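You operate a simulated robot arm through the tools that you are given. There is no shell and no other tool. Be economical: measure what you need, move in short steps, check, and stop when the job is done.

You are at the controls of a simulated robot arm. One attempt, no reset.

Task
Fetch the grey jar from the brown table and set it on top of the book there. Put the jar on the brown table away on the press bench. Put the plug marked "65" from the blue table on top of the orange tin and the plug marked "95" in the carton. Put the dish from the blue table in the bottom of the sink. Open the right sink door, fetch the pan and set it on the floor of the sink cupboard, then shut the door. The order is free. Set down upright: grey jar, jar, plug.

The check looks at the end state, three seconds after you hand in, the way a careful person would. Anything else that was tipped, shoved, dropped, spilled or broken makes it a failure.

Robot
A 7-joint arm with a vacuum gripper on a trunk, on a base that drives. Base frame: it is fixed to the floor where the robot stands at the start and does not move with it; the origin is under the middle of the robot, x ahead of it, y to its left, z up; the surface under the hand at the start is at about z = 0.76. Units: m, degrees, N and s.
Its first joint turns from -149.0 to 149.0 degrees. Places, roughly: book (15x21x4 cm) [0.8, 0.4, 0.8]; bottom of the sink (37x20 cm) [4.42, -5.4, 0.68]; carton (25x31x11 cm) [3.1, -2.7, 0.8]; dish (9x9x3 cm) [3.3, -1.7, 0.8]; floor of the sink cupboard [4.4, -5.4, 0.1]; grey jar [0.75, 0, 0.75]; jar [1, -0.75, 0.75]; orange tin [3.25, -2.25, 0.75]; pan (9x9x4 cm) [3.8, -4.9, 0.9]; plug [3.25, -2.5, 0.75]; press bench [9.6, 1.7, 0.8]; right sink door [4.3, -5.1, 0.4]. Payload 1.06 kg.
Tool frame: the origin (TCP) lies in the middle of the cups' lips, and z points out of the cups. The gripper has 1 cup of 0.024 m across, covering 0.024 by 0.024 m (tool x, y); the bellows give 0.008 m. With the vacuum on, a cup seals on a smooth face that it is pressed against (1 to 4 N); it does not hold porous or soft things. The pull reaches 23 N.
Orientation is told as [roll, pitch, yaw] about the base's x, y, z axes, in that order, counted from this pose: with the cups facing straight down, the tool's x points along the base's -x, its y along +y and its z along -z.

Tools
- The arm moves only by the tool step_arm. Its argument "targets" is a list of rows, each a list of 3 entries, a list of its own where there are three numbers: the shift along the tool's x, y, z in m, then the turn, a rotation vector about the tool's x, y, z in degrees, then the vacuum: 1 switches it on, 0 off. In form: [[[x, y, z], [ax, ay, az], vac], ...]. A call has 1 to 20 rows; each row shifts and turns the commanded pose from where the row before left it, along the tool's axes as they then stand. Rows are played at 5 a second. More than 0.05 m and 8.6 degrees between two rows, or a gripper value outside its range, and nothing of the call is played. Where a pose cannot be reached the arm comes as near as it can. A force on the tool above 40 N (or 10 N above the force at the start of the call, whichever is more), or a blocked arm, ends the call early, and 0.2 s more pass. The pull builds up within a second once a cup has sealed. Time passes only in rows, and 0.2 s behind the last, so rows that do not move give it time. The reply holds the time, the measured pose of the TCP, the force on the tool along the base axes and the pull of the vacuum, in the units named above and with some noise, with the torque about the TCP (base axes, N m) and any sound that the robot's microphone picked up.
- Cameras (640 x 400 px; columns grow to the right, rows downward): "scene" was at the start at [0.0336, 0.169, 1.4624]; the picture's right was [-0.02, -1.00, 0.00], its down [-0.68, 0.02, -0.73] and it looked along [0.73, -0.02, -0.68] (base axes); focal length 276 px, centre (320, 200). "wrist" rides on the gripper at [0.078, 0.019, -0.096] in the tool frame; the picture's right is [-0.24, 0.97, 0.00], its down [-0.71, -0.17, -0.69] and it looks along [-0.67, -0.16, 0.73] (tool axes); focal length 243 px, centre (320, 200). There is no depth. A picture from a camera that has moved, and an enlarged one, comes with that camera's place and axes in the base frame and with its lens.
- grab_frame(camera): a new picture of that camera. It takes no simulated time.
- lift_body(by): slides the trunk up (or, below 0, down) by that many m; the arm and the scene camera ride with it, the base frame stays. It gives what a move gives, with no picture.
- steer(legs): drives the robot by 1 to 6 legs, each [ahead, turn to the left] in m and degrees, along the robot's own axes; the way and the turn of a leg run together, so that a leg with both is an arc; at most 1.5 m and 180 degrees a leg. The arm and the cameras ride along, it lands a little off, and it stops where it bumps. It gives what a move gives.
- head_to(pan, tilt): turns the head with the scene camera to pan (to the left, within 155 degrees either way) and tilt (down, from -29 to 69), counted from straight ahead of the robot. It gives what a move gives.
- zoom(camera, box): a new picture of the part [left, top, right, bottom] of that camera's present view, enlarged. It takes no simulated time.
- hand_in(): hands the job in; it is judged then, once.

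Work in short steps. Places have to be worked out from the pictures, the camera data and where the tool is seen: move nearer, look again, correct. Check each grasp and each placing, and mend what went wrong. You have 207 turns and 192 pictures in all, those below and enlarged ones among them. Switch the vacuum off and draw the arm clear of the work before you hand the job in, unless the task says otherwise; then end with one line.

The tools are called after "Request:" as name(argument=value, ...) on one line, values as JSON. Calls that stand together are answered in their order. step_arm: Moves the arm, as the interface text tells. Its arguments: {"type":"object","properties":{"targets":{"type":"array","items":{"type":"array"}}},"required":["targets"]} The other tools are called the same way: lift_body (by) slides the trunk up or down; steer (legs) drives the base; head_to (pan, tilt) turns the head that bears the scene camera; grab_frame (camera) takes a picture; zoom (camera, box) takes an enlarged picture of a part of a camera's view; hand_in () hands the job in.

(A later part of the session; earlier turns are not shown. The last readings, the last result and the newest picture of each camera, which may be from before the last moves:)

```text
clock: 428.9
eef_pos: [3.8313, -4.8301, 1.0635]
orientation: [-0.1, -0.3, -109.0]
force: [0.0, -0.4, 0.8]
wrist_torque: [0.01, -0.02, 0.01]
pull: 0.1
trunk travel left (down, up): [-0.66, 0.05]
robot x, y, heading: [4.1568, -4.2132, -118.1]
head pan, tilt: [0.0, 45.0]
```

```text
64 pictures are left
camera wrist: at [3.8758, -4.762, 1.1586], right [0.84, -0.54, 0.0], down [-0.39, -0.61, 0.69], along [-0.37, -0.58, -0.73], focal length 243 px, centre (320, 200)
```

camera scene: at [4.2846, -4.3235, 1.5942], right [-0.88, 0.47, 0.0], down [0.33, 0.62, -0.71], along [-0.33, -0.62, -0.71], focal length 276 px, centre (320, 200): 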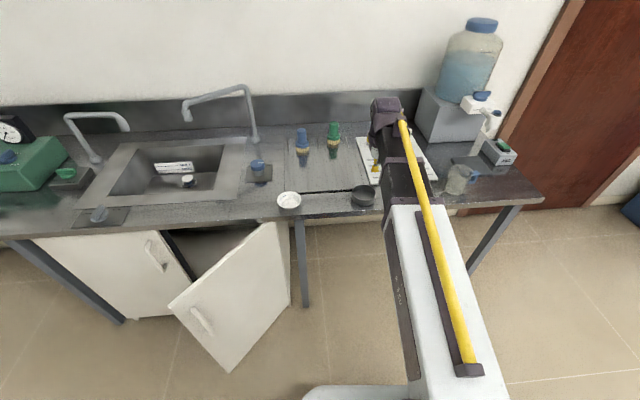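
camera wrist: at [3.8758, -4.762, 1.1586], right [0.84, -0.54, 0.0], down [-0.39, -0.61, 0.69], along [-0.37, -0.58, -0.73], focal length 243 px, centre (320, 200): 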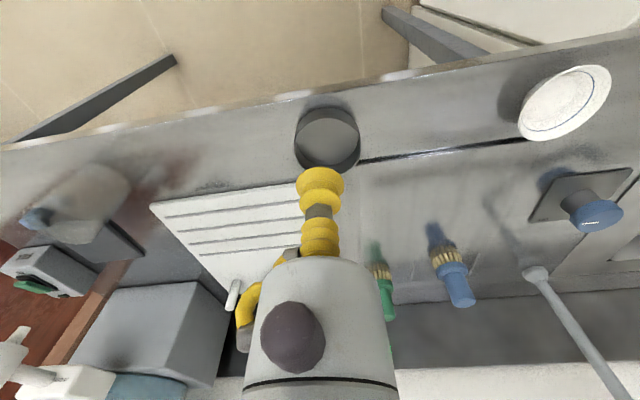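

The pan is just ahead of the cup. Move over it and lower for a closer look.

Request:
step_arm(targets=[[[-0.022, 0, 0.02], [0, 0, 0], 0], [[-0.022, 0, 0.03], [0, 0, 0], 0], [[0, 0, 0.02], [0, 0, 0], 0], [[0, 0, 0], [0, 0, 0], 0]])

Request:
grab_frame(camera="wrist")

Request:
zoom(camera="scene", box=[320, 150, 420, 230])

```text
clock: 429.9
eef_pos: [3.8174, -4.8713, 0.9918]
orientation: [0.0, -0.1, -109.1]
force: [0.4, -0.2, -0.9]
wrist_torque: [0.0, -0.01, -0.01]
pull: 0.1
trunk travel left (down, up): [-0.66, 0.05]
robot x, y, heading: [4.1555, -4.2124, -117.9]
head pan, tilt: [0.0, 45.0]
```

```text
63 pictures are left
camera wrist: at [3.8614, -4.8032, 1.0889], right [0.84, -0.54, 0.0], down [-0.39, -0.61, 0.69], along [-0.37, -0.58, -0.73], focal length 243 px, centre (320, 200)
```

wrist: 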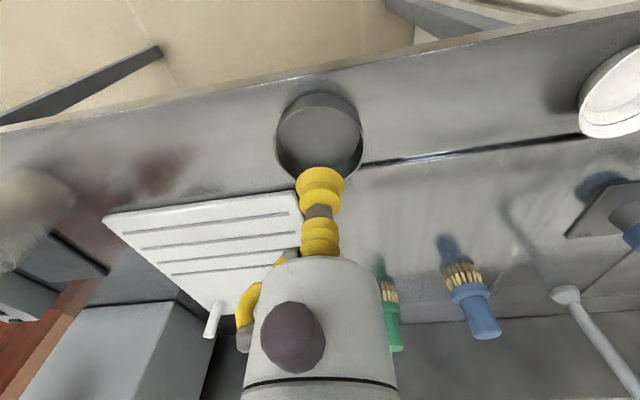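

```text
5.00 times, centred on (370, 190) of scene
camera zoom: at [4.2846, -4.3234, 1.5942], right [-0.88, 0.47, 0.0], down [0.33, 0.62, -0.71], along [-0.33, -0.62, -0.71], focal length 1381 px, centre (70, 250)
```

zoom: 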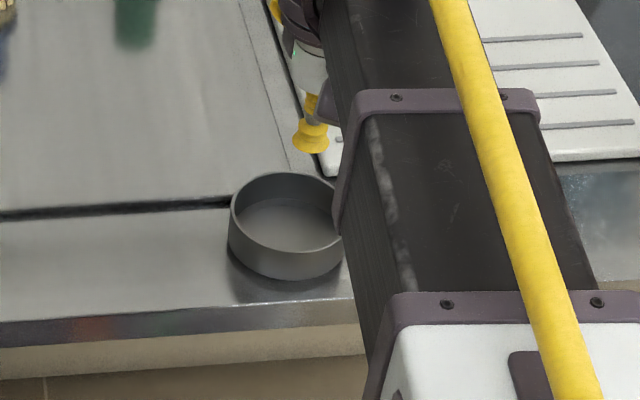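

Pan's inner bottom centre ≈(3.811,-4.879). Adjust and lower with vacuum in fine steps.

Request:
step_arm(targets=[[[-0.0095, -0.003, 0.02], [0, 0, 0], 0], [[0, 0, 0.025], [0, 0, 0], 1], [[0, 0, 0.01], [0, 0, 0], 1], [[0, 0, 0], [0, 0, 0], 1]])

Request:
grab_frame(camera="wrist")

```text
clock: 430.9
eef_pos: [3.811, -4.8795, 0.9387]
orientation: [-0.1, -0.2, -109.1]
force: [-0.8, -0.6, 0.0]
wrist_torque: [-0.03, 0.0, -0.04]
pull: 0.0
trunk travel left (down, up): [-0.66, 0.05]
robot x, y, heading: [4.1574, -4.2119, -117.8]
head pan, tilt: [0.0, 45.0]
```

```text
61 pictures are left
camera wrist: at [3.8552, -4.8115, 1.034], right [0.84, -0.54, 0.0], down [-0.39, -0.61, 0.69], along [-0.37, -0.58, -0.73], focal length 243 px, centre (320, 200)
```

wrist: 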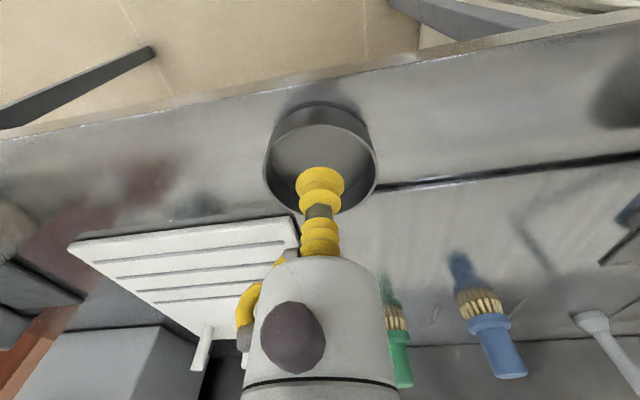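

Request:
step_arm(targets=[[[0, 0, 0.006], [0, 0, 0], 1], [[0, 0, 0.005], [0, 0, 0], 1], [[0, 0, 0.004], [0, 0, 0], 1], [[0, 0, 0], [0, 0, 0], 1]])

Request:
step_arm(targets=[[[0, 0, 0.004], [0, 0, 0], 1], [[0, 0, 0.003], [0, 0, 0], 1], [[0, 0, 0], [0, 0, 0], 1]])

```text
clock: 431.9
eef_pos: [3.8114, -4.8797, 0.9237]
orientation: [-0.2, -0.2, -109.1]
force: [0.0, -0.5, -0.3]
wrist_torque: [0.02, 0.03, -0.04]
pull: 0.0
trunk travel left (down, up): [-0.66, 0.05]
robot x, y, heading: [4.1543, -4.2152, -117.8]
head pan, tilt: [0.0, 45.0]
```

```text
clock: 432.7
eef_pos: [3.8111, -4.8801, 0.9156]
orientation: [-0.2, -0.2, -109.0]
force: [0.3, -0.1, -0.4]
wrist_torque: [0.01, 0.0, 0.03]
pull: 0.1
trunk travel left (down, up): [-0.66, 0.05]
robot x, y, heading: [4.1573, -4.2099, -117.9]
head pan, tilt: [0.0, 45.0]
```

Request:
step_arm(targets=[[[0, 0, 0.004], [0, 0, 0], 1], [[0, 0, 0.003], [0, 0, 0], 1], [[0, 0, 0], [0, 0, 0], 1]])

Request:
step_arm(targets=[[[0, 0, 0.003], [0, 0, 0], 1], [[0, 0, 0], [0, 0, 0], 1]])

```text
clock: 433.5
eef_pos: [3.8109, -4.8813, 0.9106]
orientation: [-0.1, -0.2, -109.0]
force: [-0.4, -0.1, -0.4]
wrist_torque: [-0.02, 0.0, 0.0]
pull: 0.1
trunk travel left (down, up): [-0.66, 0.05]
robot x, y, heading: [4.1546, -4.2119, -118.2]
head pan, tilt: [0.0, 45.0]
```

```text
clock: 434.1
eef_pos: [3.8111, -4.8813, 0.9055]
orientation: [-0.1, -0.2, -109.2]
force: [1.0, -1.8, 0.1]
wrist_torque: [-0.01, -0.02, 0.01]
pull: 0.1
trunk travel left (down, up): [-0.66, 0.05]
robot x, y, heading: [4.155, -4.2112, -117.9]
head pan, tilt: [0.0, 45.0]
```

Request:
step_arm(targets=[[[0, 0, 0.003], [0, 0, 0], 1], [[0, 0, 0.002], [0, 0, 0], 1], [[0, 0, 0], [0, 0, 0], 1]])

Request:
zoom(camera="wrist", box=[220, 60, 420, 240])

```text
clock: 434.9
eef_pos: [3.811, -4.8799, 0.9011]
orientation: [-0.2, -0.2, -109.2]
force: [-0.1, 0.2, 0.5]
wrist_torque: [-0.01, -0.01, -0.01]
pull: 0.0
trunk travel left (down, up): [-0.66, 0.05]
robot x, y, heading: [4.1566, -4.2154, -117.9]
head pan, tilt: [0.0, 45.0]
```

```text
2.22 times, centred on (320, 150) of wrist
camera zoom: at [3.8555, -4.8116, 0.9966], right [0.84, -0.54, 0.0], down [-0.39, -0.61, 0.69], along [-0.37, -0.58, -0.73], focal length 539 px, centre (320, 311)
```

zoom: 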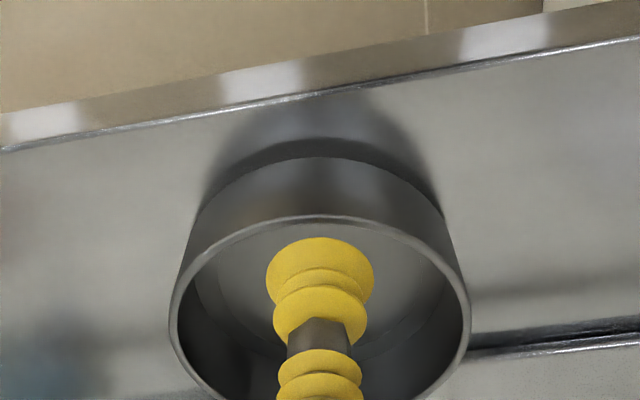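

Still above the pan's bottom; continue.

Request:
step_arm(targets=[[[0, 0, 0.003], [0, 0, 0], 1], [[0, 0, 0.003], [0, 0, 0], 1], [[0, 0, 0], [0, 0, 0], 1]])

Request:
step_arm(targets=[[[0, 0, 0.003], [0, 0, 0], 1], [[0, 0, 0], [0, 0, 0], 1]])

Request:
step_arm(targets=[[[0, 0, 0.003], [0, 0, 0], 1], [[0, 0, 0], [0, 0, 0], 1]])

```text
clock: 435.7
eef_pos: [3.811, -4.8804, 0.8952]
orientation: [0.0, -0.2, -109.0]
force: [0.6, 0.5, 0.2]
wrist_torque: [0.05, -0.05, -0.01]
pull: 0.0
trunk travel left (down, up): [-0.66, 0.05]
robot x, y, heading: [4.1538, -4.2119, -117.9]
head pan, tilt: [0.0, 45.0]
```

```text
clock: 436.3
eef_pos: [3.8116, -4.881, 0.8928]
orientation: [-0.1, -0.2, -109.2]
force: [-0.2, 0.4, 0.0]
wrist_torque: [0.02, 0.01, 0.0]
pull: 0.0
trunk travel left (down, up): [-0.66, 0.05]
robot x, y, heading: [4.1558, -4.213, -117.8]
head pan, tilt: [0.0, 45.0]
```

```text
clock: 436.9
eef_pos: [3.8111, -4.8797, 0.8894]
orientation: [0.0, -0.2, -109.1]
force: [-0.1, 0.3, 1.1]
wrist_torque: [-0.03, 0.02, 0.04]
pull: 0.0
trunk travel left (down, up): [-0.66, 0.05]
robot x, y, heading: [4.156, -4.2142, -117.9]
head pan, tilt: [0.0, 45.0]
```

Request:
step_arm(targets=[[[0, 0, 0.002], [0, 0, 0], 1], [[0, 0, 0.002], [0, 0, 0], 1], [[0, 0, 0], [0, 0, 0], 1]])

Request:
step_arm(targets=[[[0, 0, 0.002], [0, 0, 0], 1], [[0, 0, 0], [0, 0, 0], 1]])

```text
clock: 437.7
eef_pos: [3.8099, -4.8798, 0.8856]
orientation: [0.0, -0.3, -109.1]
force: [-0.2, 0.0, 0.7]
wrist_torque: [-0.01, 0.0, 0.0]
pull: 0.1
trunk travel left (down, up): [-0.66, 0.05]
robot x, y, heading: [4.1582, -4.2111, -118.2]
head pan, tilt: [0.0, 45.0]
```

```text
clock: 438.3
eef_pos: [3.8124, -4.8806, 0.8852]
orientation: [-0.1, -0.2, -109.0]
force: [0.0, -1.1, 1.4]
wrist_torque: [-0.02, 0.01, 0.0]
pull: 0.1
trunk travel left (down, up): [-0.66, 0.05]
robot x, y, heading: [4.1538, -4.2128, -118.0]
head pan, tilt: [0.0, 45.0]
```

Request:
step_arm(targets=[[[0, 0, 0.002], [0, 0, 0], 1], [[0, 0, 0], [0, 0, 0], 1], [[0, 0, 0], [0, 0, 0], 1]])

Request:
zoom(camera="wrist", box=[220, 60, 420, 240])

```text
clock: 439.1
eef_pos: [3.8102, -4.8807, 0.8809]
orientation: [-0.1, -0.2, -109.2]
force: [0.0, -0.7, 1.7]
wrist_torque: [0.04, 0.03, 0.0]
pull: 0.2
trunk travel left (down, up): [-0.66, 0.05]
robot x, y, heading: [4.1563, -4.2122, -117.9]
head pan, tilt: [0.0, 45.0]
```

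```text
2.22 times, centred on (320, 150) of wrist
camera zoom: at [3.8553, -4.8119, 0.9771], right [0.84, -0.54, 0.0], down [-0.39, -0.61, 0.69], along [-0.37, -0.58, -0.73], focal length 539 px, centre (320, 311)
```

zoom: 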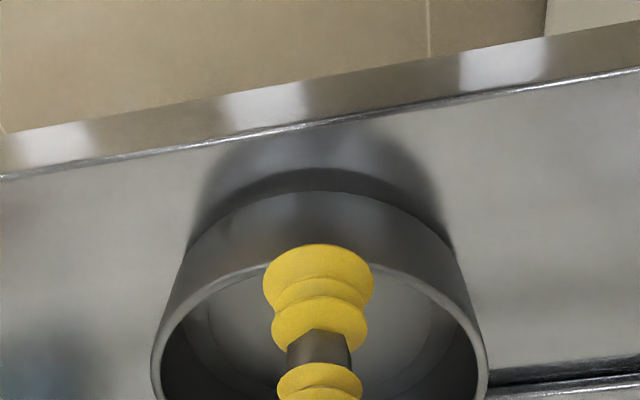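

Size-based depth shows the pan is lower and further: rim ≈(3.79,-4.912, 0.86). Raise slightly, shift ~4 cm, and re-check.

Request:
step_arm(targets=[[[0, 0, -0.03], [0, 0, 0], 0], [[-0.037, -0.008, 0], [0, 0, 0], 0], [[0, 0, 0], [0, 0, 0], 0]])

Request:
grab_frame(camera="wrist")

Request:
zoom(camera="scene", box=[320, 150, 420, 230])

```text
clock: 439.9
eef_pos: [3.7906, -4.9121, 0.9109]
orientation: [0.0, -0.2, -109.2]
force: [-0.2, -1.2, -0.5]
wrist_torque: [0.03, 0.02, 0.01]
pull: 0.1
trunk travel left (down, up): [-0.66, 0.05]
robot x, y, heading: [4.1575, -4.2141, -118.0]
head pan, tilt: [0.0, 45.0]
```

```text
58 pictures are left
camera wrist: at [3.8352, -4.8447, 1.007], right [0.84, -0.54, 0.0], down [-0.39, -0.61, 0.69], along [-0.37, -0.58, -0.73], focal length 243 px, centre (320, 200)
```

wrist: 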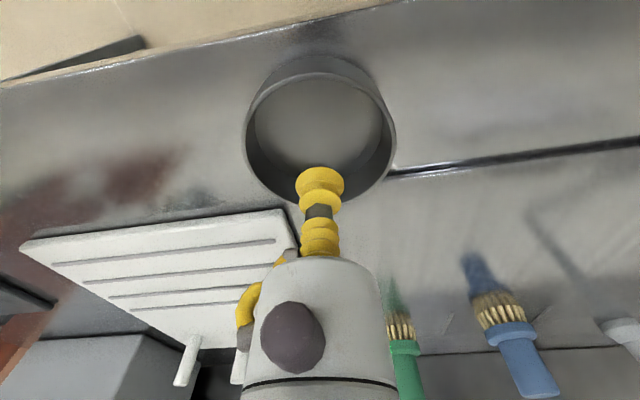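

```text
5.00 times, centred on (370, 190) of scene
camera zoom: at [4.2844, -4.3238, 1.5942], right [-0.88, 0.47, 0.0], down [0.33, 0.62, -0.71], along [-0.33, -0.62, -0.71], focal length 1381 px, centre (70, 250)
```

zoom: 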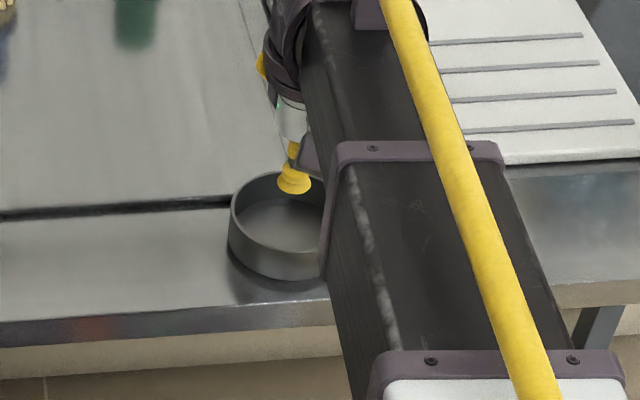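

Consistent: pan centre ≈(3.794,-4.906), rim z≈0.878. Fine-tune and descend.

Request:
step_arm(targets=[[[0.006, 0.001, 0.02], [0, 0, 0], 1], [[0, 0, 0.02], [0, 0, 0], 1], [[0, 0, 0.01], [0, 0, 0], 1], [[0, 0, 0], [0, 0, 0], 1]])

Request:
step_arm(targets=[[[0, 0, 0.004], [0, 0, 0], 1], [[0, 0, 0], [0, 0, 0], 1]])

Request:
step_arm(targets=[[[0, 0, 0.003], [0, 0, 0], 1], [[0, 0, 0], [0, 0, 0], 1]])

```text
clock: 440.9
eef_pos: [3.7937, -4.9076, 0.8614]
orientation: [-0.1, -0.2, -109.1]
force: [-1.0, -1.3, -0.9]
wrist_torque: [-0.01, 0.02, 0.0]
pull: 22.9
trunk travel left (down, up): [-0.66, 0.05]
robot x, y, heading: [4.1525, -4.2107, -117.6]
head pan, tilt: [0.0, 45.0]
```

```text
clock: 441.5
eef_pos: [3.7939, -4.9073, 0.8585]
orientation: [-0.1, -0.3, -109.2]
force: [-1.7, -2.0, 13.2]
wrist_torque: [0.06, -0.04, 0.0]
pull: 22.8
trunk travel left (down, up): [-0.66, 0.05]
robot x, y, heading: [4.1527, -4.2125, -117.8]
head pan, tilt: [0.0, 45.0]
```

```text
clock: 442.1
eef_pos: [3.7942, -4.9077, 0.855]
orientation: [-0.2, -0.4, -109.1]
force: [-3.0, -6.1, 15.9]
wrist_torque: [0.07, -0.02, -0.01]
pull: 22.8
trunk travel left (down, up): [-0.66, 0.05]
robot x, y, heading: [4.1569, -4.2138, -117.9]
head pan, tilt: [0.0, 45.0]
```

Sealed on the pan's bottom at z≈0.86. Lift.

Request:
step_arm(targets=[[[0, 0, -0.006], [0, 0, 0], 1], [[0, 0, -0.005], [0, 0, 0], 1], [[0, 0, -0.02], [0, 0, 0], 1], [[0, 0, -0.04], [0, 0, 0], 1], [[0, 0, -0.04], [0, 0, 0], 1], [[0, 0, -0.04], [0, 0, 0], 1], [[0, 0, -0.04], [0, 0, 0], 1], [[0, 0, -0.02], [0, 0, 0], 1], [[0.03, 0, 0], [0, 0, 0], 1], [[0.03, 0, 0], [0, 0, 0], 1], [[0, 0, 0], [0, 0, 0], 1]])

Request:
grab_frame(camera="wrist")

```text
clock: 444.5
eef_pos: [3.8139, -4.8494, 1.0661]
orientation: [-0.2, -0.2, -109.1]
force: [0.2, 1.1, -1.0]
wrist_torque: [0.0, 0.02, 0.01]
pull: 23.1
trunk travel left (down, up): [-0.66, 0.05]
robot x, y, heading: [4.1568, -4.2121, -118.1]
head pan, tilt: [0.0, 45.0]
```

```text
56 pictures are left
camera wrist: at [3.8582, -4.7821, 1.1613], right [0.84, -0.54, 0.0], down [-0.39, -0.61, 0.69], along [-0.37, -0.58, -0.73], focal length 243 px, centre (320, 200)
```

wrist: 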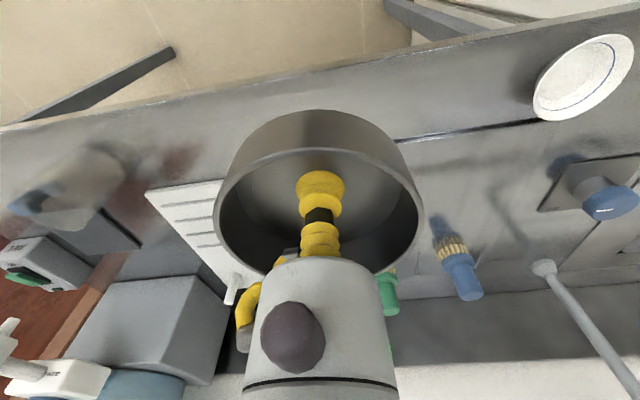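

Pan is held. Drive back along the aisle to the stance left of the open door.

Request:
steer(legs=[[0, 90.6], [0.996, 0], [0, -85.3], [0.07, 0]])

Request:
head_to(pan=-15, tilt=48)

Request:
grab_frame(camera="scene")

```text
clock: 457.8
eef_pos: [4.7327, -5.3961, 1.066]
orientation: [-0.2, -0.2, -103.7]
force: [0.0, 0.4, -0.4]
wrist_torque: [0.01, 0.0, -0.02]
pull: 23.1
trunk travel left (down, up): [-0.66, 0.05]
robot x, y, heading: [5.0117, -4.7292, -113.0]
head pan, tilt: [0.0, 45.0]
```

```text
clock: 458.6
eef_pos: [4.7331, -5.3972, 1.0662]
orientation: [-0.1, -0.2, -103.7]
force: [0.1, -0.1, -1.5]
wrist_torque: [-0.03, 0.0, -0.03]
pull: 23.5
trunk travel left (down, up): [-0.66, 0.05]
robot x, y, heading: [5.0122, -4.7292, -112.5]
head pan, tilt: [-15.0, 48.0]
```

```text
55 pictures are left
camera scene: at [5.1354, -4.8148, 1.5901], right [-0.79, 0.61, 0.0], down [0.45, 0.59, -0.67], along [-0.41, -0.53, -0.74], focal length 276 px, centre (320, 200)
```

scene: 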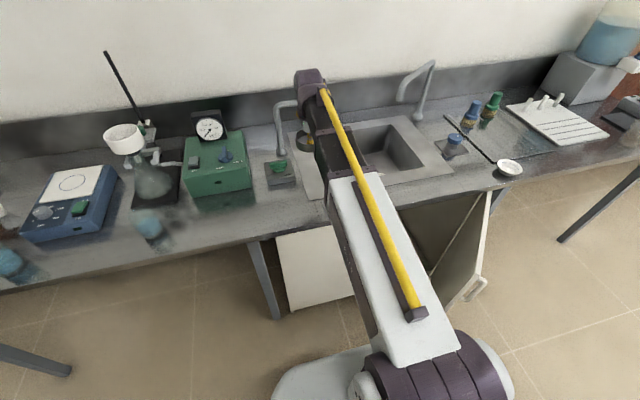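

Now swing the pan out in front of the counter to (u≈6.10, m≈-2.86), inside the open door.

Request:
step_arm(targets=[[[0.0309, -0.027, 0.0], [0, 0, 0], 1], [[0.0309, -0.027, 0.005], [0, 0, 0], 1], [[0.0309, -0.027, 0.005], [0, 0, 0], 1], [[0.0309, -0.027, 0.005], [0, 0, 0], 1], [[0.0309, -0.027, 0.005], [0, 0, 0], 1], [[0.0309, -0.027, 0.005], [0, 0, 0], 1], [[0.0309, -0.027, 0.005], [0, 0, 0], 1], [[0.0309, -0.027, 0.005], [0, 0, 0], 1], [[0.0309, -0.027, 0.005], [0, 0, 0], 1], [[0.0309, -0.027, 0.005], [0, 0, 0], 1], [[0.0309, -0.027, 0.005], [0, 0, 0], 1], [[0, 0, 0], [0, 0, 0], 1]])

Request:
grab_frame(camera="wrist")

Request:
grab_frame(camera="scene")

```text
clock: 461.1
eef_pos: [4.5256, -4.9958, 1.0141]
orientation: [-0.1, -0.2, -103.8]
force: [-0.3, -0.3, -0.2]
wrist_torque: [0.02, 0.0, -0.01]
pull: 23.1
trunk travel left (down, up): [-0.66, 0.05]
robot x, y, heading: [5.0148, -4.728, -112.5]
head pan, tilt: [-15.0, 48.0]
```

```text
54 pictures are left
camera wrist: at [4.5631, -4.9232, 1.1091], right [0.89, -0.46, 0.0], down [-0.33, -0.65, 0.69], along [-0.32, -0.61, -0.73], focal length 243 px, centre (320, 200)
```

wrist: 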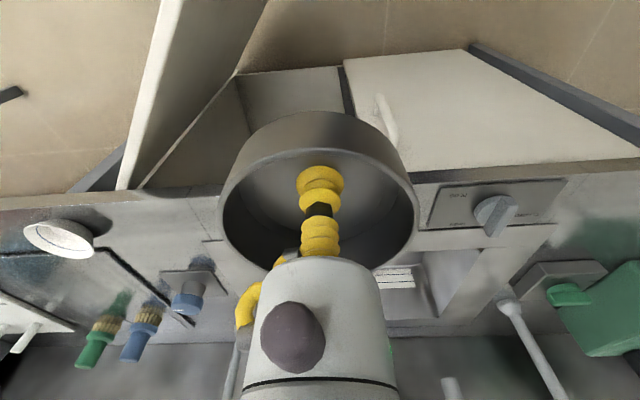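

```text
53 pictures are left
camera scene: at [5.1352, -4.8145, 1.5901], right [-0.79, 0.61, 0.0], down [0.45, 0.59, -0.67], along [-0.41, -0.53, -0.74], focal length 276 px, centre (320, 200)
```

scene: 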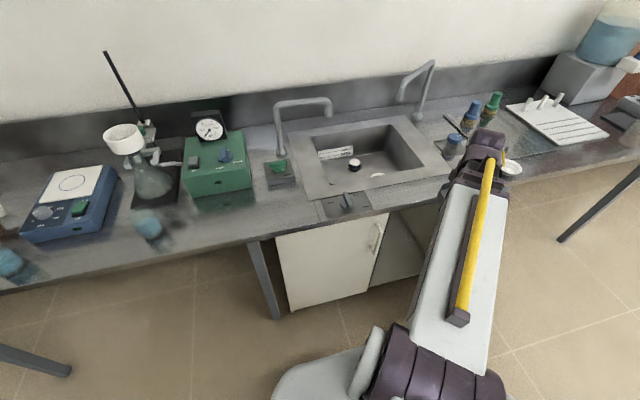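

Clearance to the door inner face ≈0.13 m; good. Lower the trunk in two stages.

Request:
lift_body(by=-0.4)

Request:
grab_frame(camera="wrist")

Request:
grab_frame(camera="scene")

```text
clock: 465.0
eef_pos: [4.526, -4.9958, 0.6131]
orientation: [-0.1, -0.2, -103.6]
force: [0.1, -0.5, -1.4]
wrist_torque: [0.02, -0.02, -0.03]
pull: 22.8
trunk travel left (down, up): [-0.26, 0.45]
robot x, y, heading: [5.0129, -4.7249, -112.7]
head pan, tilt: [-15.0, 48.0]
```

```text
52 pictures are left
camera wrist: at [4.5633, -4.9237, 0.7092], right [0.89, -0.46, 0.0], down [-0.33, -0.65, 0.69], along [-0.32, -0.61, -0.73], focal length 243 px, centre (320, 200)
```

wrist: 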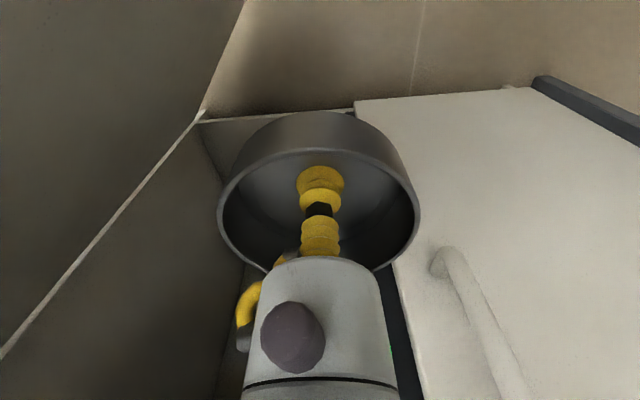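

```text
51 pictures are left
camera scene: at [5.1353, -4.8147, 1.1901], right [-0.79, 0.61, 0.0], down [0.45, 0.59, -0.67], along [-0.41, -0.53, -0.74], focal length 276 px, centre (320, 200)
```

scene: 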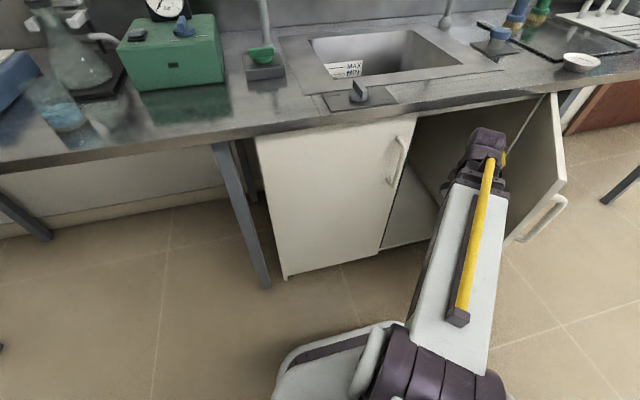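

Request:
lift_body(by=-0.255)

Request:
grab_frame(camera="wrist")

```text
clock: 467.6
eef_pos: [4.5255, -4.9947, 0.358]
orientation: [-0.1, -0.3, -103.7]
force: [0.1, -0.7, -0.9]
wrist_torque: [0.0, -0.03, 0.0]
pull: 22.5
trunk travel left (down, up): [-0.005, 0.705]
robot x, y, heading: [5.0134, -4.7255, -112.8]
head pan, tilt: [-15.0, 48.0]
```

```text
50 pictures are left
camera wrist: at [4.5633, -4.9237, 0.4542], right [0.89, -0.46, 0.0], down [-0.33, -0.65, 0.69], along [-0.32, -0.61, -0.73], focal length 243 px, centre (320, 200)
```

wrist: 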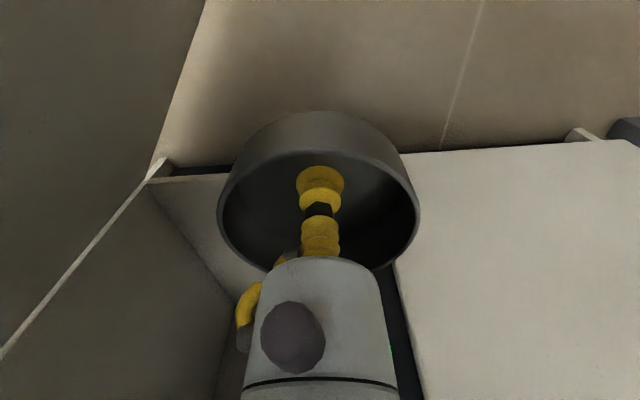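

Cupboard floor ≈0.10. Lower the pan to ≈0.17, then look.

Request:
step_arm(targets=[[[0, 0, 0.037], [0, 0, 0], 1], [[0, 0, 0.037], [0, 0, 0], 1], [[0, 0, 0.037], [0, 0, 0], 1], [[0, 0, 0.037], [0, 0, 0], 1], [[0, 0, 0.037], [0, 0, 0], 1], [[0, 0, 0], [0, 0, 0], 1]])

Request:
grab_frame(camera="wrist")

Request:
grab_frame(camera="scene")

```text
clock: 469.0
eef_pos: [4.5252, -4.996, 0.1734]
orientation: [0.0, -0.2, -103.7]
force: [-0.6, 0.2, -1.4]
wrist_torque: [0.02, 0.01, 0.01]
pull: 22.7
trunk travel left (down, up): [-0.005, 0.705]
robot x, y, heading: [5.0104, -4.7294, -112.7]
head pan, tilt: [-15.0, 48.0]
```

```text
49 pictures are left
camera wrist: at [4.5628, -4.9236, 0.2689], right [0.89, -0.46, 0.0], down [-0.33, -0.65, 0.69], along [-0.32, -0.61, -0.73], focal length 243 px, centre (320, 200)
```

wrist: 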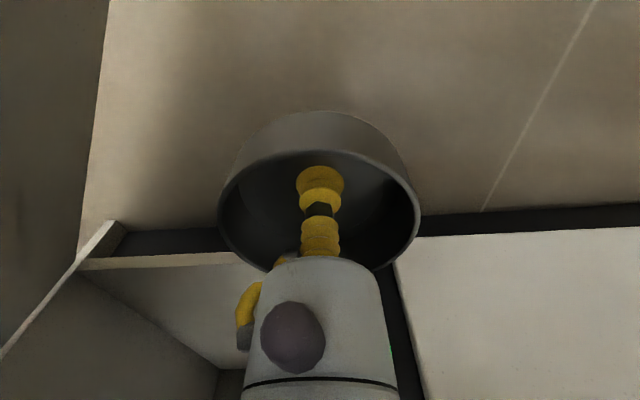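

```text
48 pictures are left
camera scene: at [5.1353, -4.8147, 0.9351], right [-0.79, 0.61, 0.0], down [0.45, 0.59, -0.67], along [-0.41, -0.53, -0.74], focal length 276 px, centre (320, 200)
```

scene: 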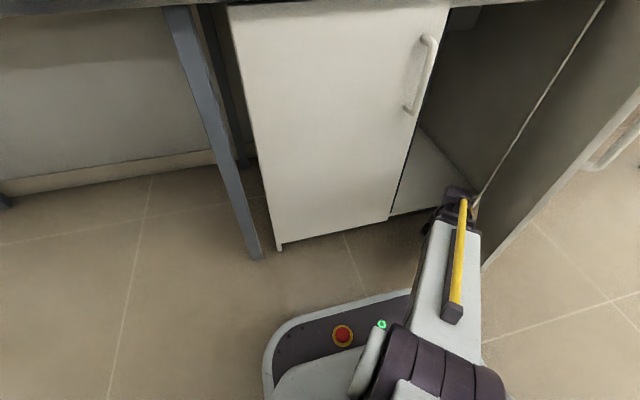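

Now move in through the opening to (u≈5.97, m≈-3.15).

Request:
step_arm(targets=[[[-0.0333, -0.0219, 0], [0, 0, 0], 1], [[-0.0333, -0.0219, 0], [0, 0, 0], 1], [[-0.0333, -0.0219, 0], [0, 0, 0], 1], [[-0.0333, -0.0219, 0], [0, 0, 0], 1], [[-0.0333, -0.0219, 0], [0, 0, 0], 1], [[0, 0, 0], [0, 0, 0], 1]])

Request:
grab_frame(camera="wrist")

Request:
grab_frame(camera="scene")

```text
clock: 470.4
eef_pos: [4.3785, -5.1322, 0.1742]
orientation: [-0.1, -0.3, -103.7]
force: [0.0, 0.1, -1.6]
wrist_torque: [-0.01, -0.01, 0.04]
pull: 23.2
trunk travel left (down, up): [-0.005, 0.705]
robot x, y, heading: [5.0134, -4.7296, -112.7]
head pan, tilt: [-15.0, 48.0]
```

```text
47 pictures are left
camera wrist: at [4.4166, -5.0601, 0.2698], right [0.89, -0.46, 0.0], down [-0.33, -0.65, 0.69], along [-0.32, -0.61, -0.73], focal length 243 px, centre (320, 200)
```

wrist: 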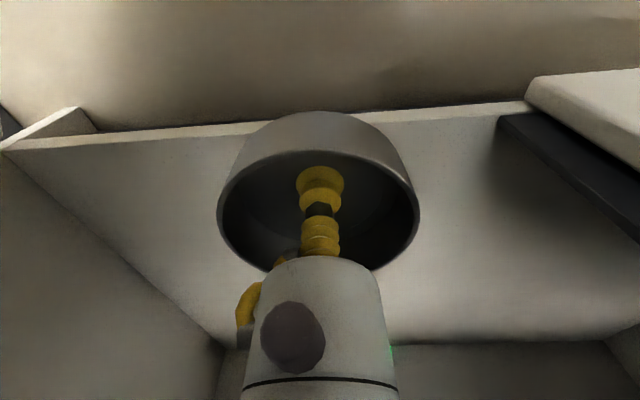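

```text
46 pictures are left
camera scene: at [5.1353, -4.8147, 0.9351], right [-0.79, 0.61, 0.0], down [0.45, 0.59, -0.67], along [-0.41, -0.53, -0.74], focal length 276 px, centre (320, 200)
```

scene: 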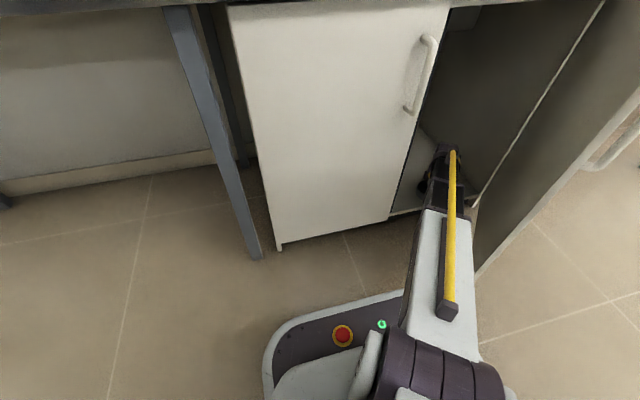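

Good passage. Continue ~12 cm deeper.

Request:
step_arm(targets=[[[-0.033, -0.018, 0], [0, 0, 0], 1], [[-0.033, -0.018, 0], [0, 0, 0], 1], [[-0.033, -0.018, 0], [0, 0, 0], 1], [[-0.025, -0.01, 0], [0, 0, 0], 1], [[0, 0, 0], [0, 0, 0], 1]])

Request:
grab_frame(camera="wrist")

Request:
zoom(camera="scene", box=[360, 100, 520, 260])

```text
clock: 471.6
eef_pos: [4.2876, -5.237, 0.1752]
orientation: [-0.1, -0.2, -103.6]
force: [-0.6, 0.7, -1.1]
wrist_torque: [0.05, -0.01, -0.01]
pull: 23.4
trunk travel left (down, up): [-0.005, 0.705]
robot x, y, heading: [5.0168, -4.7292, -112.5]
head pan, tilt: [-15.0, 48.0]
```

```text
45 pictures are left
camera wrist: at [4.3255, -5.1646, 0.2706], right [0.89, -0.46, 0.0], down [-0.33, -0.65, 0.69], along [-0.32, -0.61, -0.73], focal length 243 px, centre (320, 200)
```

wrist: 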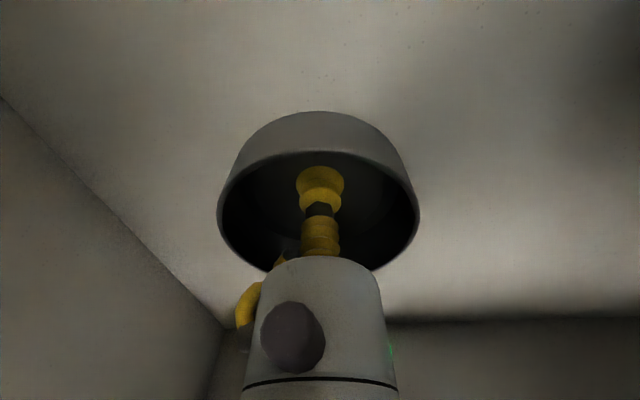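

```text
2.50 times, centred on (440, 180) of scene
camera zoom: at [5.1353, -4.8148, 0.9351], right [-0.79, 0.61, 0.0], down [0.45, 0.59, -0.67], along [-0.41, -0.53, -0.74], focal length 691 px, centre (20, 250)
```

zoom: 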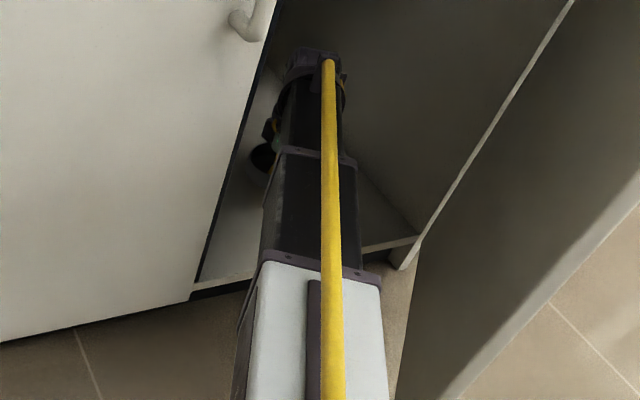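

Pan is inside. Lower to near the floor.

Request:
step_arm(targets=[[[0, 0, 0.02], [0, 0, 0], 1], [[0, 0, 0.02], [0, 0, 0], 1], [[0, 0, 0.01], [0, 0, 0], 1], [[0, 0, 0.005], [0, 0, 0], 1], [[0, 0, 0], [0, 0, 0], 1]])

Request:
step_arm(targets=[[[0, 0, 0.003], [0, 0, 0], 1], [[0, 0, 0.003], [0, 0, 0], 1], [[0, 0, 0], [0, 0, 0], 1]])

Request:
step_arm(targets=[[[0, 0, 0.003], [0, 0, 0], 1], [[0, 0, 0], [0, 0, 0], 1]])

```text
clock: 472.8
eef_pos: [4.287, -5.2378, 0.1189]
orientation: [-0.1, -0.1, -103.7]
force: [0.3, 0.8, -0.9]
wrist_torque: [-0.03, -0.01, 0.0]
pull: 23.0
trunk travel left (down, up): [-0.005, 0.705]
robot x, y, heading: [5.016, -4.7285, -112.5]
head pan, tilt: [-15.0, 48.0]
```

```text
clock: 473.6
eef_pos: [4.2869, -5.2373, 0.1142]
orientation: [-0.1, -0.2, -103.7]
force: [0.0, 0.0, -2.4]
wrist_torque: [0.0, -0.01, -0.05]
pull: 22.9
trunk travel left (down, up): [-0.005, 0.705]
robot x, y, heading: [5.0115, -4.7325, -112.5]
head pan, tilt: [-15.0, 48.0]
```

```text
clock: 474.2
eef_pos: [4.2879, -5.2375, 0.1111]
orientation: [0.0, -0.2, -103.7]
force: [-0.1, 0.2, -1.0]
wrist_torque: [0.01, -0.01, -0.03]
pull: 22.9
trunk travel left (down, up): [-0.005, 0.705]
robot x, y, heading: [5.011, -4.7279, -112.4]
head pan, tilt: [-15.0, 48.0]
```

Request:
step_arm(targets=[[[0, 0, 0.003], [0, 0, 0], 1], [[0, 0, 0], [0, 0, 0], 1]])

Request:
step_arm(targets=[[[0, 0, 0.003], [0, 0, 0], 1], [[0, 0, 0], [0, 0, 0], 1]])

```text
clock: 474.8
eef_pos: [4.2871, -5.2378, 0.108]
orientation: [-0.1, -0.2, -103.7]
force: [-0.3, 0.4, -1.4]
wrist_torque: [0.0, -0.01, 0.0]
pull: 22.7
trunk travel left (down, up): [-0.005, 0.705]
robot x, y, heading: [5.0135, -4.7303, -112.7]
head pan, tilt: [-15.0, 48.0]
```

```text
clock: 475.4
eef_pos: [4.2872, -5.2377, 0.1048]
orientation: [-0.1, -0.2, -103.8]
force: [-0.1, 0.2, -1.4]
wrist_torque: [-0.02, 0.02, 0.01]
pull: 22.8
trunk travel left (down, up): [-0.005, 0.705]
robot x, y, heading: [5.016, -4.7279, -112.5]
head pan, tilt: [-15.0, 48.0]
```

Request:
step_arm(targets=[[[0, 0, 0.003], [0, 0, 0], 1], [[0, 0, 0], [0, 0, 0], 1]])

Request:
step_arm(targets=[[[0, 0, 0.003], [0, 0, 0], 1], [[0, 0, 0], [0, 0, 0], 1]])

Request:
grab_frame(camera="wrist")

```text
clock: 476.0
eef_pos: [4.2873, -5.2371, 0.1029]
orientation: [-0.1, -0.1, -103.7]
force: [1.8, 1.1, 12.6]
wrist_torque: [0.01, 0.01, 0.0]
pull: 22.6
trunk travel left (down, up): [-0.005, 0.705]
robot x, y, heading: [5.0114, -4.732, -112.6]
head pan, tilt: [-15.0, 48.0]
```

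```text
clock: 476.6
eef_pos: [4.2876, -5.2377, 0.1001]
orientation: [-0.1, -0.2, -103.7]
force: [2.5, 4.5, 17.2]
wrist_torque: [0.01, 0.0, 0.01]
pull: 22.8
trunk travel left (down, up): [-0.005, 0.705]
robot x, y, heading: [5.0132, -4.7288, -112.4]
head pan, tilt: [-15.0, 48.0]
```

```text
43 pictures are left
camera wrist: at [4.3252, -5.1655, 0.1959], right [0.89, -0.46, 0.0], down [-0.33, -0.64, 0.69], along [-0.32, -0.61, -0.73], focal length 243 px, centre (320, 200)
```

wrist: 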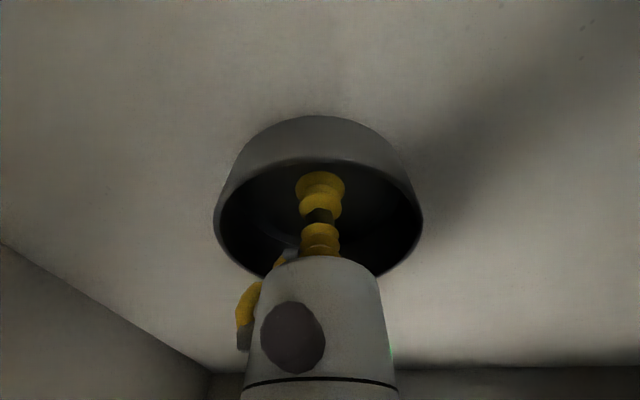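

On the floor. Ease off, release, lift clear, and check.

Request:
step_arm(targets=[[[0, 0, -0.004], [0, 0, 0], 0], [[0, 0, 0], [0, 0, 0], 0], [[0, 0, 0], [0, 0, 0], 0], [[0, 0, 0], [0, 0, 0], 0], [[0, 0, -0.003], [0, 0, 0], 0], [[0, 0, -0.01], [0, 0, 0], 0], [[0, 0, -0.03], [0, 0, 0], 0], [[0, 0, -0.04], [0, 0, 0], 0], [[0, 0, 0], [0, 0, 0], 0]])

Request:
grab_frame(camera="wrist")

```text
clock: 478.6
eef_pos: [4.2877, -5.2384, 0.1861]
orientation: [0.1, -0.2, -103.8]
force: [-1.1, 0.5, 0.6]
wrist_torque: [0.04, -0.03, 0.0]
pull: 0.2
trunk travel left (down, up): [-0.005, 0.705]
robot x, y, heading: [5.0101, -4.7299, -112.6]
head pan, tilt: [-15.0, 48.0]
```

```text
42 pictures are left
camera wrist: at [4.325, -5.1657, 0.2823], right [0.89, -0.46, 0.0], down [-0.33, -0.65, 0.69], along [-0.32, -0.61, -0.73], focal length 243 px, centre (320, 200)
```

wrist: 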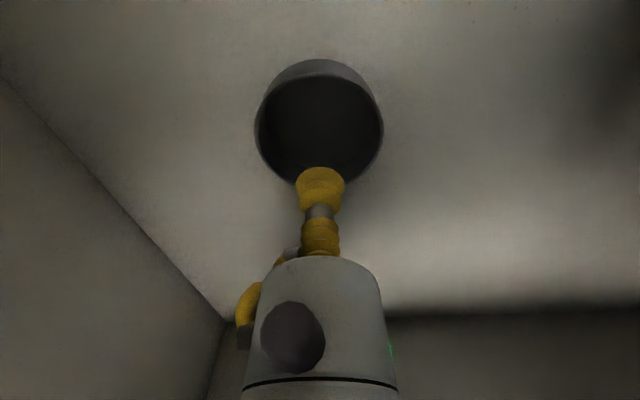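

The pan stands on the cupboard floor. Retract the hand along the way it came in.

Request:
step_arm(targets=[[[0.025, 0.01, 0], [0, 0, 0], 0], [[0.033, 0.018, 0], [0, 0, 0], 0], [[0.033, 0.018, 0], [0, 0, 0], 0], [[0.033, 0.018, 0], [0, 0, 0], 0], [[0.0333, 0.0219, 0], [0, 0, 0], 0], [[0.0333, 0.0219, 0], [0, 0, 0], 0], [[0.0333, 0.0219, 0], [0, 0, 0], 0], [[0.0333, 0.0219, 0], [0, 0, 0], 0], [[0.0333, 0.0219, 0], [0, 0, 0], 0], [[0, 0, -0.04], [0, 0, 0], 0], [[0, 0, -0.04], [0, 0, 0], 0], [[0, 0, -0.04], [0, 0, 0], 0], [[0, 0, -0.04], [0, 0, 0], 0], [[0, 0, 0], [0, 0, 0], 0]])

Request:
grab_frame(camera="scene")

```text
clock: 481.6
eef_pos: [4.5247, -4.9966, 0.3449]
orientation: [0.0, -0.2, -103.7]
force: [-1.0, 0.2, 0.8]
wrist_torque: [0.03, -0.01, 0.01]
pull: 0.1
trunk travel left (down, up): [-0.005, 0.705]
robot x, y, heading: [5.0121, -4.7296, -112.8]
head pan, tilt: [-15.0, 48.0]
```

```text
41 pictures are left
camera scene: at [5.1353, -4.8147, 0.935], right [-0.79, 0.61, 0.0], down [0.45, 0.59, -0.67], along [-0.41, -0.53, -0.74], focal length 276 px, centre (320, 200)
```

scene: 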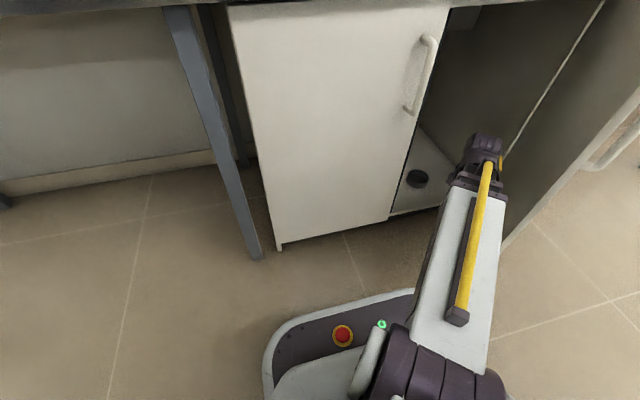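

Pan visible inside. Raise the trunk, then carry the hand over the door to its outer side.

Request:
lift_body(by=0.4)

Request:
lift_body(by=0.25)

Request:
step_arm(targets=[[[0.0277, -0.0327, 0], [0, 0, 0], 0], [[0.0277, -0.0327, 0], [0, 0, 0], 0], [[0.0277, -0.0327, 0], [0, 0, 0], 0], [[0.0277, -0.0327, 0], [0, 0, 0], 0], [[0.0277, -0.0327, 0], [0, 0, 0], 0], [[0.0277, -0.0327, 0], [0, 0, 0], 0], [[0.0277, -0.0327, 0], [0, 0, 0], 0], [[0.0277, -0.0327, 0], [0, 0, 0], 0], [[0.0277, -0.0327, 0], [0, 0, 0], 0], [[0, 0, 0], [0, 0, -4.5], 0], [[0, 0, 0], [0, 0, -4.5], 0]])

```text
clock: 485.4
eef_pos: [4.5254, -4.9953, 0.7454]
orientation: [-0.1, -0.2, -103.7]
force: [0.2, -1.0, 0.3]
wrist_torque: [0.01, 0.0, -0.02]
pull: 0.2
trunk travel left (down, up): [-0.405, 0.305]
robot x, y, heading: [5.0151, -4.7311, -112.4]
head pan, tilt: [-15.0, 48.0]
```

```text
clock: 488.0
eef_pos: [4.5249, -4.997, 0.9945]
orientation: [-0.1, -0.3, -103.6]
force: [0.3, 0.8, -0.2]
wrist_torque: [-0.01, 0.0, 0.02]
pull: 0.0
trunk travel left (down, up): [-0.655, 0.055]
robot x, y, heading: [5.0086, -4.7291, -112.6]
head pan, tilt: [-15.0, 48.0]
```

```text
clock: 490.4
eef_pos: [4.2985, -4.6835, 0.9957]
orientation: [-0.1, -0.3, -94.6]
force: [-0.2, -0.2, -0.3]
wrist_torque: [0.0, -0.01, 0.0]
pull: 0.0
trunk travel left (down, up): [-0.655, 0.055]
robot x, y, heading: [5.0145, -4.7253, -112.4]
head pan, tilt: [-15.0, 48.0]
```

Now outside the door. Pitch the tool to horizontal, then lower the trunk beside the door.

Request:
step_arm(targets=[[[-0.0143, 0, -0.001], [0, -8.2, 0], 0], [[-0.0143, 0, -0.001], [0, -8.2, 0], 0], [[-0.0143, 0, -0.001], [0, -8.2, 0], 0], [[-0.0143, 0, -0.001], [0, -8.2, 0], 0], [[-0.0143, 0, -0.001], [0, -8.2, 0], 0], [[-0.0143, 0, -0.001], [0, -8.2, 0], 0], [[-0.0143, 0, -0.001], [0, -8.2, 0], 0], [[-0.0143, 0, -0.001], [0, -8.2, 0], 0], [[-0.0143, 0, -0.001], [0, -8.2, 0], 0], [[-0.0143, 0, -0.001], [0, -8.2, 0], 0], [[-0.0143, 0, -0.001], [0, -7.7, 0], 0], [[0, 0, 0], [0, 0, 0], 0]])

Request:
grab_frame(camera="scene")

```text
clock: 493.0
eef_pos: [4.2901, -4.7839, 1.0945]
orientation: [-78.2, -89.8, -16.6]
force: [0.1, -0.1, 0.6]
wrist_torque: [0.02, 0.0, 0.01]
pull: 0.0
trunk travel left (down, up): [-0.655, 0.055]
robot x, y, heading: [5.0148, -4.7294, -112.9]
head pan, tilt: [-15.0, 48.0]
```

```text
40 pictures are left
camera scene: at [5.1352, -4.8147, 1.5851], right [-0.79, 0.61, 0.0], down [0.45, 0.59, -0.67], along [-0.41, -0.53, -0.74], focal length 276 px, centre (320, 200)
```

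scene: 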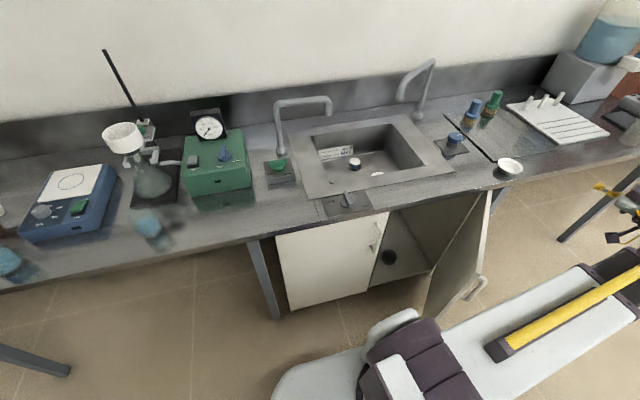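

Request:
lift_body(by=-0.4)

Request:
lift_body(by=-0.25)

Request:
grab_frame(camera="scene")

Request:
grab_frame(camera="wrist")

```text
clock: 496.8
eef_pos: [4.2893, -4.7833, 0.6944]
orientation: [-34.9, -89.9, -60.0]
force: [0.1, 0.3, -0.4]
wrist_torque: [-0.03, 0.0, -0.01]
pull: 0.2
trunk travel left (down, up): [-0.255, 0.455]
robot x, y, heading: [5.0157, -4.7305, -112.6]
head pan, tilt: [-15.0, 48.0]
```

```text
clock: 499.4
eef_pos: [4.2891, -4.7834, 0.4441]
orientation: [-34.8, -89.8, -59.9]
force: [0.1, -0.3, 0.1]
wrist_torque: [-0.01, 0.01, -0.02]
pull: 0.1
trunk travel left (down, up): [-0.005, 0.705]
robot x, y, heading: [5.0124, -4.7284, -112.6]
head pan, tilt: [-15.0, 48.0]
```

```text
39 pictures are left
camera scene: at [5.1353, -4.8147, 0.9351], right [-0.79, 0.61, 0.0], down [0.45, 0.59, -0.67], along [-0.41, -0.53, -0.74], focal length 276 px, centre (320, 200)
```

scene: 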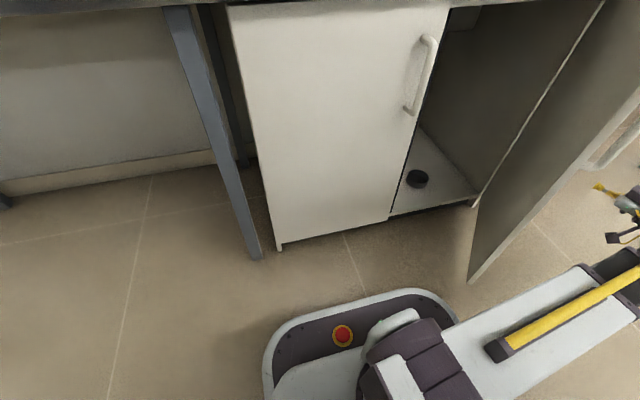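

```text
38 pictures are left
camera wrist: at [4.3176, -4.6897, 0.3666], right [0.97, -0.08, 0.23], down [-0.11, 0.7, 0.71], along [-0.22, -0.71, 0.66], focal length 243 px, centre (320, 200)
```

wrist: 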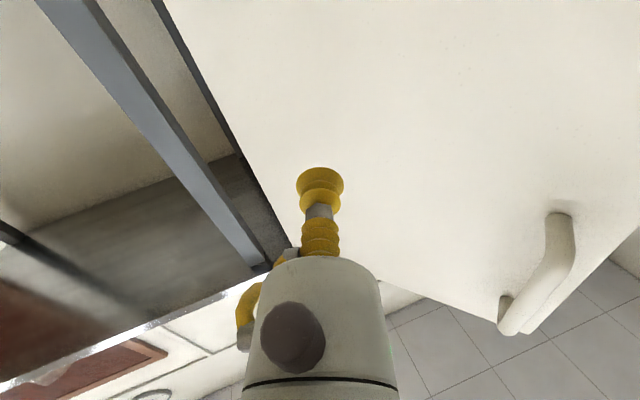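

Pose beside the door's outer face. Push it closed along the arc: first to ≈35°.

Request:
step_arm(targets=[[[0, 0.031, 0.026], [0, 0, 0], 0], [[0, 0.031, 0.026], [0, 0, 0], 0], [[0, 0.031, 0.026], [0, 0, 0], 0], [[0, 0.012, 0.0233], [0, 0, 0], 0], [[0, 0.012, 0.0233], [0, 0, 0], 0], [[0, 0.0038, 0.0125], [0, 0, 0], 0], [[0, 0, 0], [0, 0, 0], 0]])

Request:
grab_frame(camera="scene")

```text
clock: 501.0
eef_pos: [4.4005, -4.9306, 0.4436]
orientation: [-32.7, -89.7, -62.0]
force: [-0.2, -0.6, 0.6]
wrist_torque: [0.01, 0.01, -0.01]
pull: 0.1
trunk travel left (down, up): [-0.005, 0.705]
robot x, y, heading: [5.0155, -4.7244, -112.6]
head pan, tilt: [-15.0, 48.0]
```

```text
37 pictures are left
camera scene: at [5.1353, -4.8147, 0.9351], right [-0.79, 0.61, 0.0], down [0.45, 0.59, -0.67], along [-0.41, -0.53, -0.74], focal length 276 px, centre (320, 200)
```

scene: 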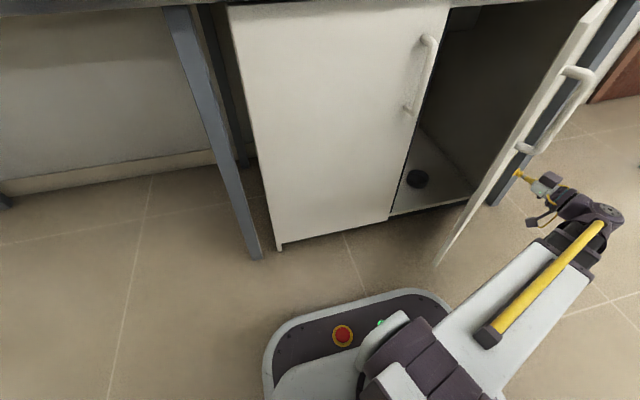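

Works. Continue to ≈10°.

Request:
step_arm(targets=[[[0, 0.0057, 0.0188], [0, 0, 0], 0], [[0, 0.0057, 0.0188], [0, 0, 0], 0], [[0, 0.0032, 0.0258], [0, 0, 0], 0], [[0, 0.0032, 0.0258], [0, 0, 0], 0], [[0, -0.0017, 0.0263], [3, 0, 0], 0], [[0, -0.0017, 0.0263], [3, 0, 0], 0], [[0, 0, 0], [0, 0, 0], 0]])

Request:
grab_frame(camera="scene")

```text
clock: 502.6
eef_pos: [4.4009, -5.0729, 0.4446]
orientation: [-44.2, -89.9, -56.6]
force: [-0.3, -0.3, 0.0]
wrist_torque: [-0.04, 0.01, 0.01]
pull: 0.1
trunk travel left (down, up): [-0.005, 0.705]
robot x, y, heading: [5.0137, -4.7287, -113.1]
head pan, tilt: [-15.0, 48.0]
```

```text
36 pictures are left
camera scene: at [5.1353, -4.8147, 0.9351], right [-0.79, 0.61, 0.0], down [0.45, 0.59, -0.67], along [-0.41, -0.53, -0.74], focal length 276 px, centre (320, 200)
```

scene: 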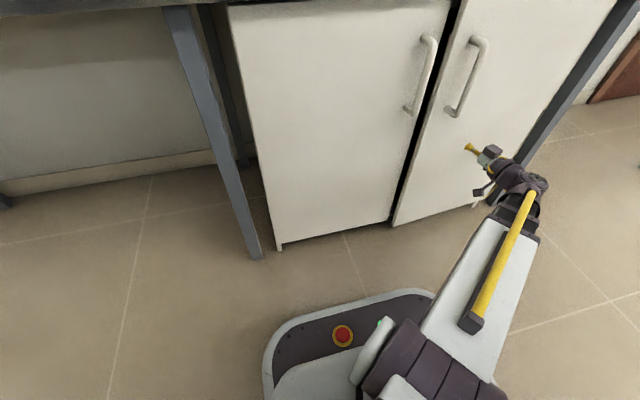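

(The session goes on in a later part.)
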